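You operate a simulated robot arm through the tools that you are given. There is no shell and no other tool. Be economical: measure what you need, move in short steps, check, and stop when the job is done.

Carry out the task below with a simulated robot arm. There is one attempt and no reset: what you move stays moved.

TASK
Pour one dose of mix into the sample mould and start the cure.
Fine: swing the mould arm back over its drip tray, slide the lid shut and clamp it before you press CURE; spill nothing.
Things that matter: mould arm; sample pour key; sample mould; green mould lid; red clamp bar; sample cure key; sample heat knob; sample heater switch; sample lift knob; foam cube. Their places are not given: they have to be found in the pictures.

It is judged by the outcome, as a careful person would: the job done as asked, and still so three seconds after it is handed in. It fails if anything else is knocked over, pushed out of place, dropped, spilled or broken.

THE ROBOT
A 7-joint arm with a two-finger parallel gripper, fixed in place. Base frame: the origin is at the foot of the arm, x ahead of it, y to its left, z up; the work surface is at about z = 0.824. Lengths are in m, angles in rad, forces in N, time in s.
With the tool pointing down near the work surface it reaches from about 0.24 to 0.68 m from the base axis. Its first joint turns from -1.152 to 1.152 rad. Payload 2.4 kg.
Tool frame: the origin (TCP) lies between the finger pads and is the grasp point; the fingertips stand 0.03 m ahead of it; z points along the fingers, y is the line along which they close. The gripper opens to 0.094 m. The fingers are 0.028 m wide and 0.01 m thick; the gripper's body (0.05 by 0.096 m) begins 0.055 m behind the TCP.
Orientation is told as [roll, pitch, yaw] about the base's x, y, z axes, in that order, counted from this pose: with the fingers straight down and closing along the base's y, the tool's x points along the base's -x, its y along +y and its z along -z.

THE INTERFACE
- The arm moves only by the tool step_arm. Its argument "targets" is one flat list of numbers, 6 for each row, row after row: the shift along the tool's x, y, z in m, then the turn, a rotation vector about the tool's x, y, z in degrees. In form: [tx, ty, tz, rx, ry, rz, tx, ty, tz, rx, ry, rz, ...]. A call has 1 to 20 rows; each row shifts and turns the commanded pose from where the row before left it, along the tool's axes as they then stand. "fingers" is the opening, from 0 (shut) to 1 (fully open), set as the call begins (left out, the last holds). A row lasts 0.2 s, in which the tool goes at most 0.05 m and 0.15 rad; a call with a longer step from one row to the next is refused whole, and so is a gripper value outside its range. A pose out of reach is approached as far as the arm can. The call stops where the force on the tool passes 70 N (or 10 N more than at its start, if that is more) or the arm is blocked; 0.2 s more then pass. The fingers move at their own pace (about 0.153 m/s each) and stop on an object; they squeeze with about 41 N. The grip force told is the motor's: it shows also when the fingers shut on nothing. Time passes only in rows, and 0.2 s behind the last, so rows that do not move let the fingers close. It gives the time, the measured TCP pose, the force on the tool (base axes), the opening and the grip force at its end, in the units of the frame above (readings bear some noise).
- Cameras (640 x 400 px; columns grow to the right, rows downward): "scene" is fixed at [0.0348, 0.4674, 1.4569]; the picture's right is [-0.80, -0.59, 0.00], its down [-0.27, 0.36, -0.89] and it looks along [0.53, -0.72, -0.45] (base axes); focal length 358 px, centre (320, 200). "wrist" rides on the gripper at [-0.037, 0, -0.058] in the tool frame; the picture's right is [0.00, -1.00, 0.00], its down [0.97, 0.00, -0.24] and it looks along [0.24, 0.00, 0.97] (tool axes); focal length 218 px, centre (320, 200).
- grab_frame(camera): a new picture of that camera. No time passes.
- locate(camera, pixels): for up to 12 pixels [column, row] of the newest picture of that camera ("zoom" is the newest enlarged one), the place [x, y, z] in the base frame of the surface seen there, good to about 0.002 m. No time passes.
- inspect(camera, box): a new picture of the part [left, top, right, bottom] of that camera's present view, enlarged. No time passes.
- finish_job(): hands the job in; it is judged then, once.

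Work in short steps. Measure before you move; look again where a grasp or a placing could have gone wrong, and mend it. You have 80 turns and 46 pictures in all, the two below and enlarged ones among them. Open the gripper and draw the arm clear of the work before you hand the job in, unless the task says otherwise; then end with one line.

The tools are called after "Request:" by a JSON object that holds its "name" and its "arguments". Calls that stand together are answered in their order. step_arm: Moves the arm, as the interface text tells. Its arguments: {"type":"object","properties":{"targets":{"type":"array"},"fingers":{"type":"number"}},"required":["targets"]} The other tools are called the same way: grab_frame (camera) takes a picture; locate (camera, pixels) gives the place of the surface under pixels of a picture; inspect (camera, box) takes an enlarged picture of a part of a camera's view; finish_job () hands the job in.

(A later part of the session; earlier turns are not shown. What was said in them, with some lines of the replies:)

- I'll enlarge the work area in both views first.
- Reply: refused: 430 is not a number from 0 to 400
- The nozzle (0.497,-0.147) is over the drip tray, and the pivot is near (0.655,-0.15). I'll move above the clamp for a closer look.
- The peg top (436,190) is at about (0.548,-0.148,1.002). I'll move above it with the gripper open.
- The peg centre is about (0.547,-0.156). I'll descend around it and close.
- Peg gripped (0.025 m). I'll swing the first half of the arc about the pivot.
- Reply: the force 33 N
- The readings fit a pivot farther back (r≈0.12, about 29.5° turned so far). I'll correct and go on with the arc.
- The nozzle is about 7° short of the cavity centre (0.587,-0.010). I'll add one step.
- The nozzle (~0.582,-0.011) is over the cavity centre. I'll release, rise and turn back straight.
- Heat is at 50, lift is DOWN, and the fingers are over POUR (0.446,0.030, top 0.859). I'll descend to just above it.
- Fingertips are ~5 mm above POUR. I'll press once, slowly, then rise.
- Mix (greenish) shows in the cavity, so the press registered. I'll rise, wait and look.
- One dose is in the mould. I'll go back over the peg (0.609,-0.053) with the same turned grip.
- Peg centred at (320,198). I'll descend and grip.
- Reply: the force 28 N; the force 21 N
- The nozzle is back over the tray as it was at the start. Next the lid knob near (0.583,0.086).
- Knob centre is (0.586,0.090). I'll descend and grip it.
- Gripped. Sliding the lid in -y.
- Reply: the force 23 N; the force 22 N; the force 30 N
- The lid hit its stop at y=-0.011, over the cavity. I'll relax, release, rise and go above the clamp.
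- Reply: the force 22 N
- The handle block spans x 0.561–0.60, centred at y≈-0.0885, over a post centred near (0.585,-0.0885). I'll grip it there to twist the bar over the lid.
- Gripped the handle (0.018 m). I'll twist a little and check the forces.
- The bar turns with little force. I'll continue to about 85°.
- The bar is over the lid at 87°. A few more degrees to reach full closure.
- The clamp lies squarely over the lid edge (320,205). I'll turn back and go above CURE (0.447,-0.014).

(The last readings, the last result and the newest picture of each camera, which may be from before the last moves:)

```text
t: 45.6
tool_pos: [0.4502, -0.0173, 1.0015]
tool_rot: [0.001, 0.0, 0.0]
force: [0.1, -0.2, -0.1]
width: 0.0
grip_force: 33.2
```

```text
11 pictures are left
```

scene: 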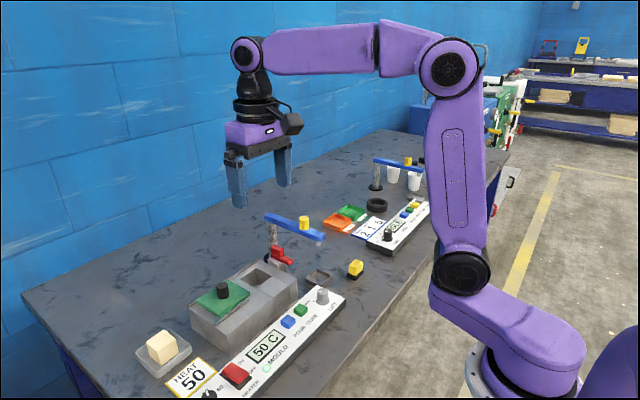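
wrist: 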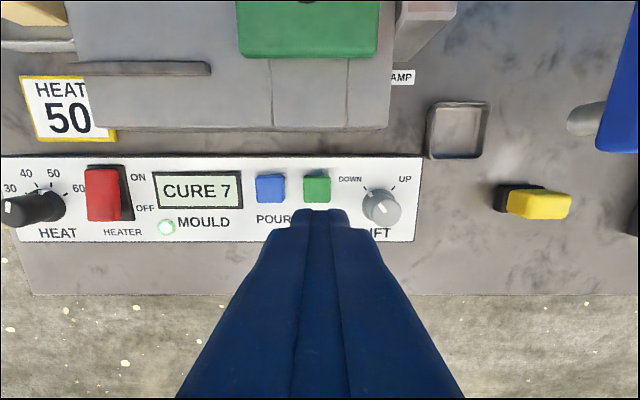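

The display reads "CURE 7", so the cure is running. I'll open the gripper and draw clear.

Request:
{"name": "step_arm", "arguments": {"targets": [0, 0, -0.05, 0, 0, 0, 0, 0, -0.05, 0, 0, 0, 0, 0, -0.05, 0, 0, 0, 0.01, 0.02, -0.04, 0, 0, 0, 0, 0, 0, 0, 0, 0], "fingers": 1}}

Request:
{"name": "inspect", "arguments": {"camera": "scene", "box": [130, 190, 370, 400]}}

```text
t: 46.8
tool_pos: [0.4392, 0.0072, 1.1949]
tool_rot: [0.002, 0.0, -0.001]
force: [-0.1, -0.2, 0.2]
width: 0.094
grip_force: 0.0
```

```text
1.90 times, centred on (250, 295) of scene
```

zoom: 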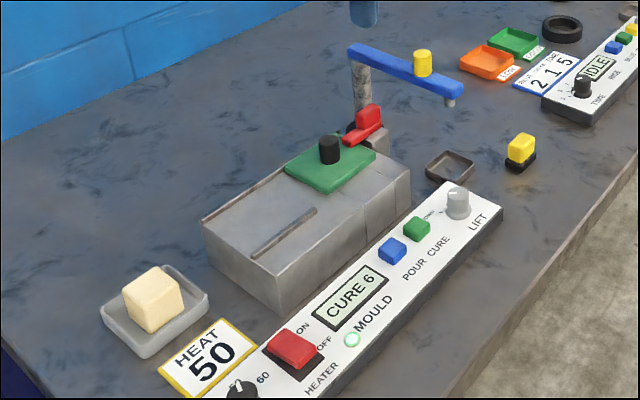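

Everything is in place: arm over its tray, lid shut and clamped, and the cure counting down ("CURE 6"). Handing in.

Request:
{"name": "finish_job", "arguments": {}}

```text
The job is handed in.
```

I poured one dose into the sample mould, swung the mould arm back over its drip tray, shut and clamped the lid, then pressed CURE. The display was counting down at "CURE 6" when I handed the job in, and I saw no spills.
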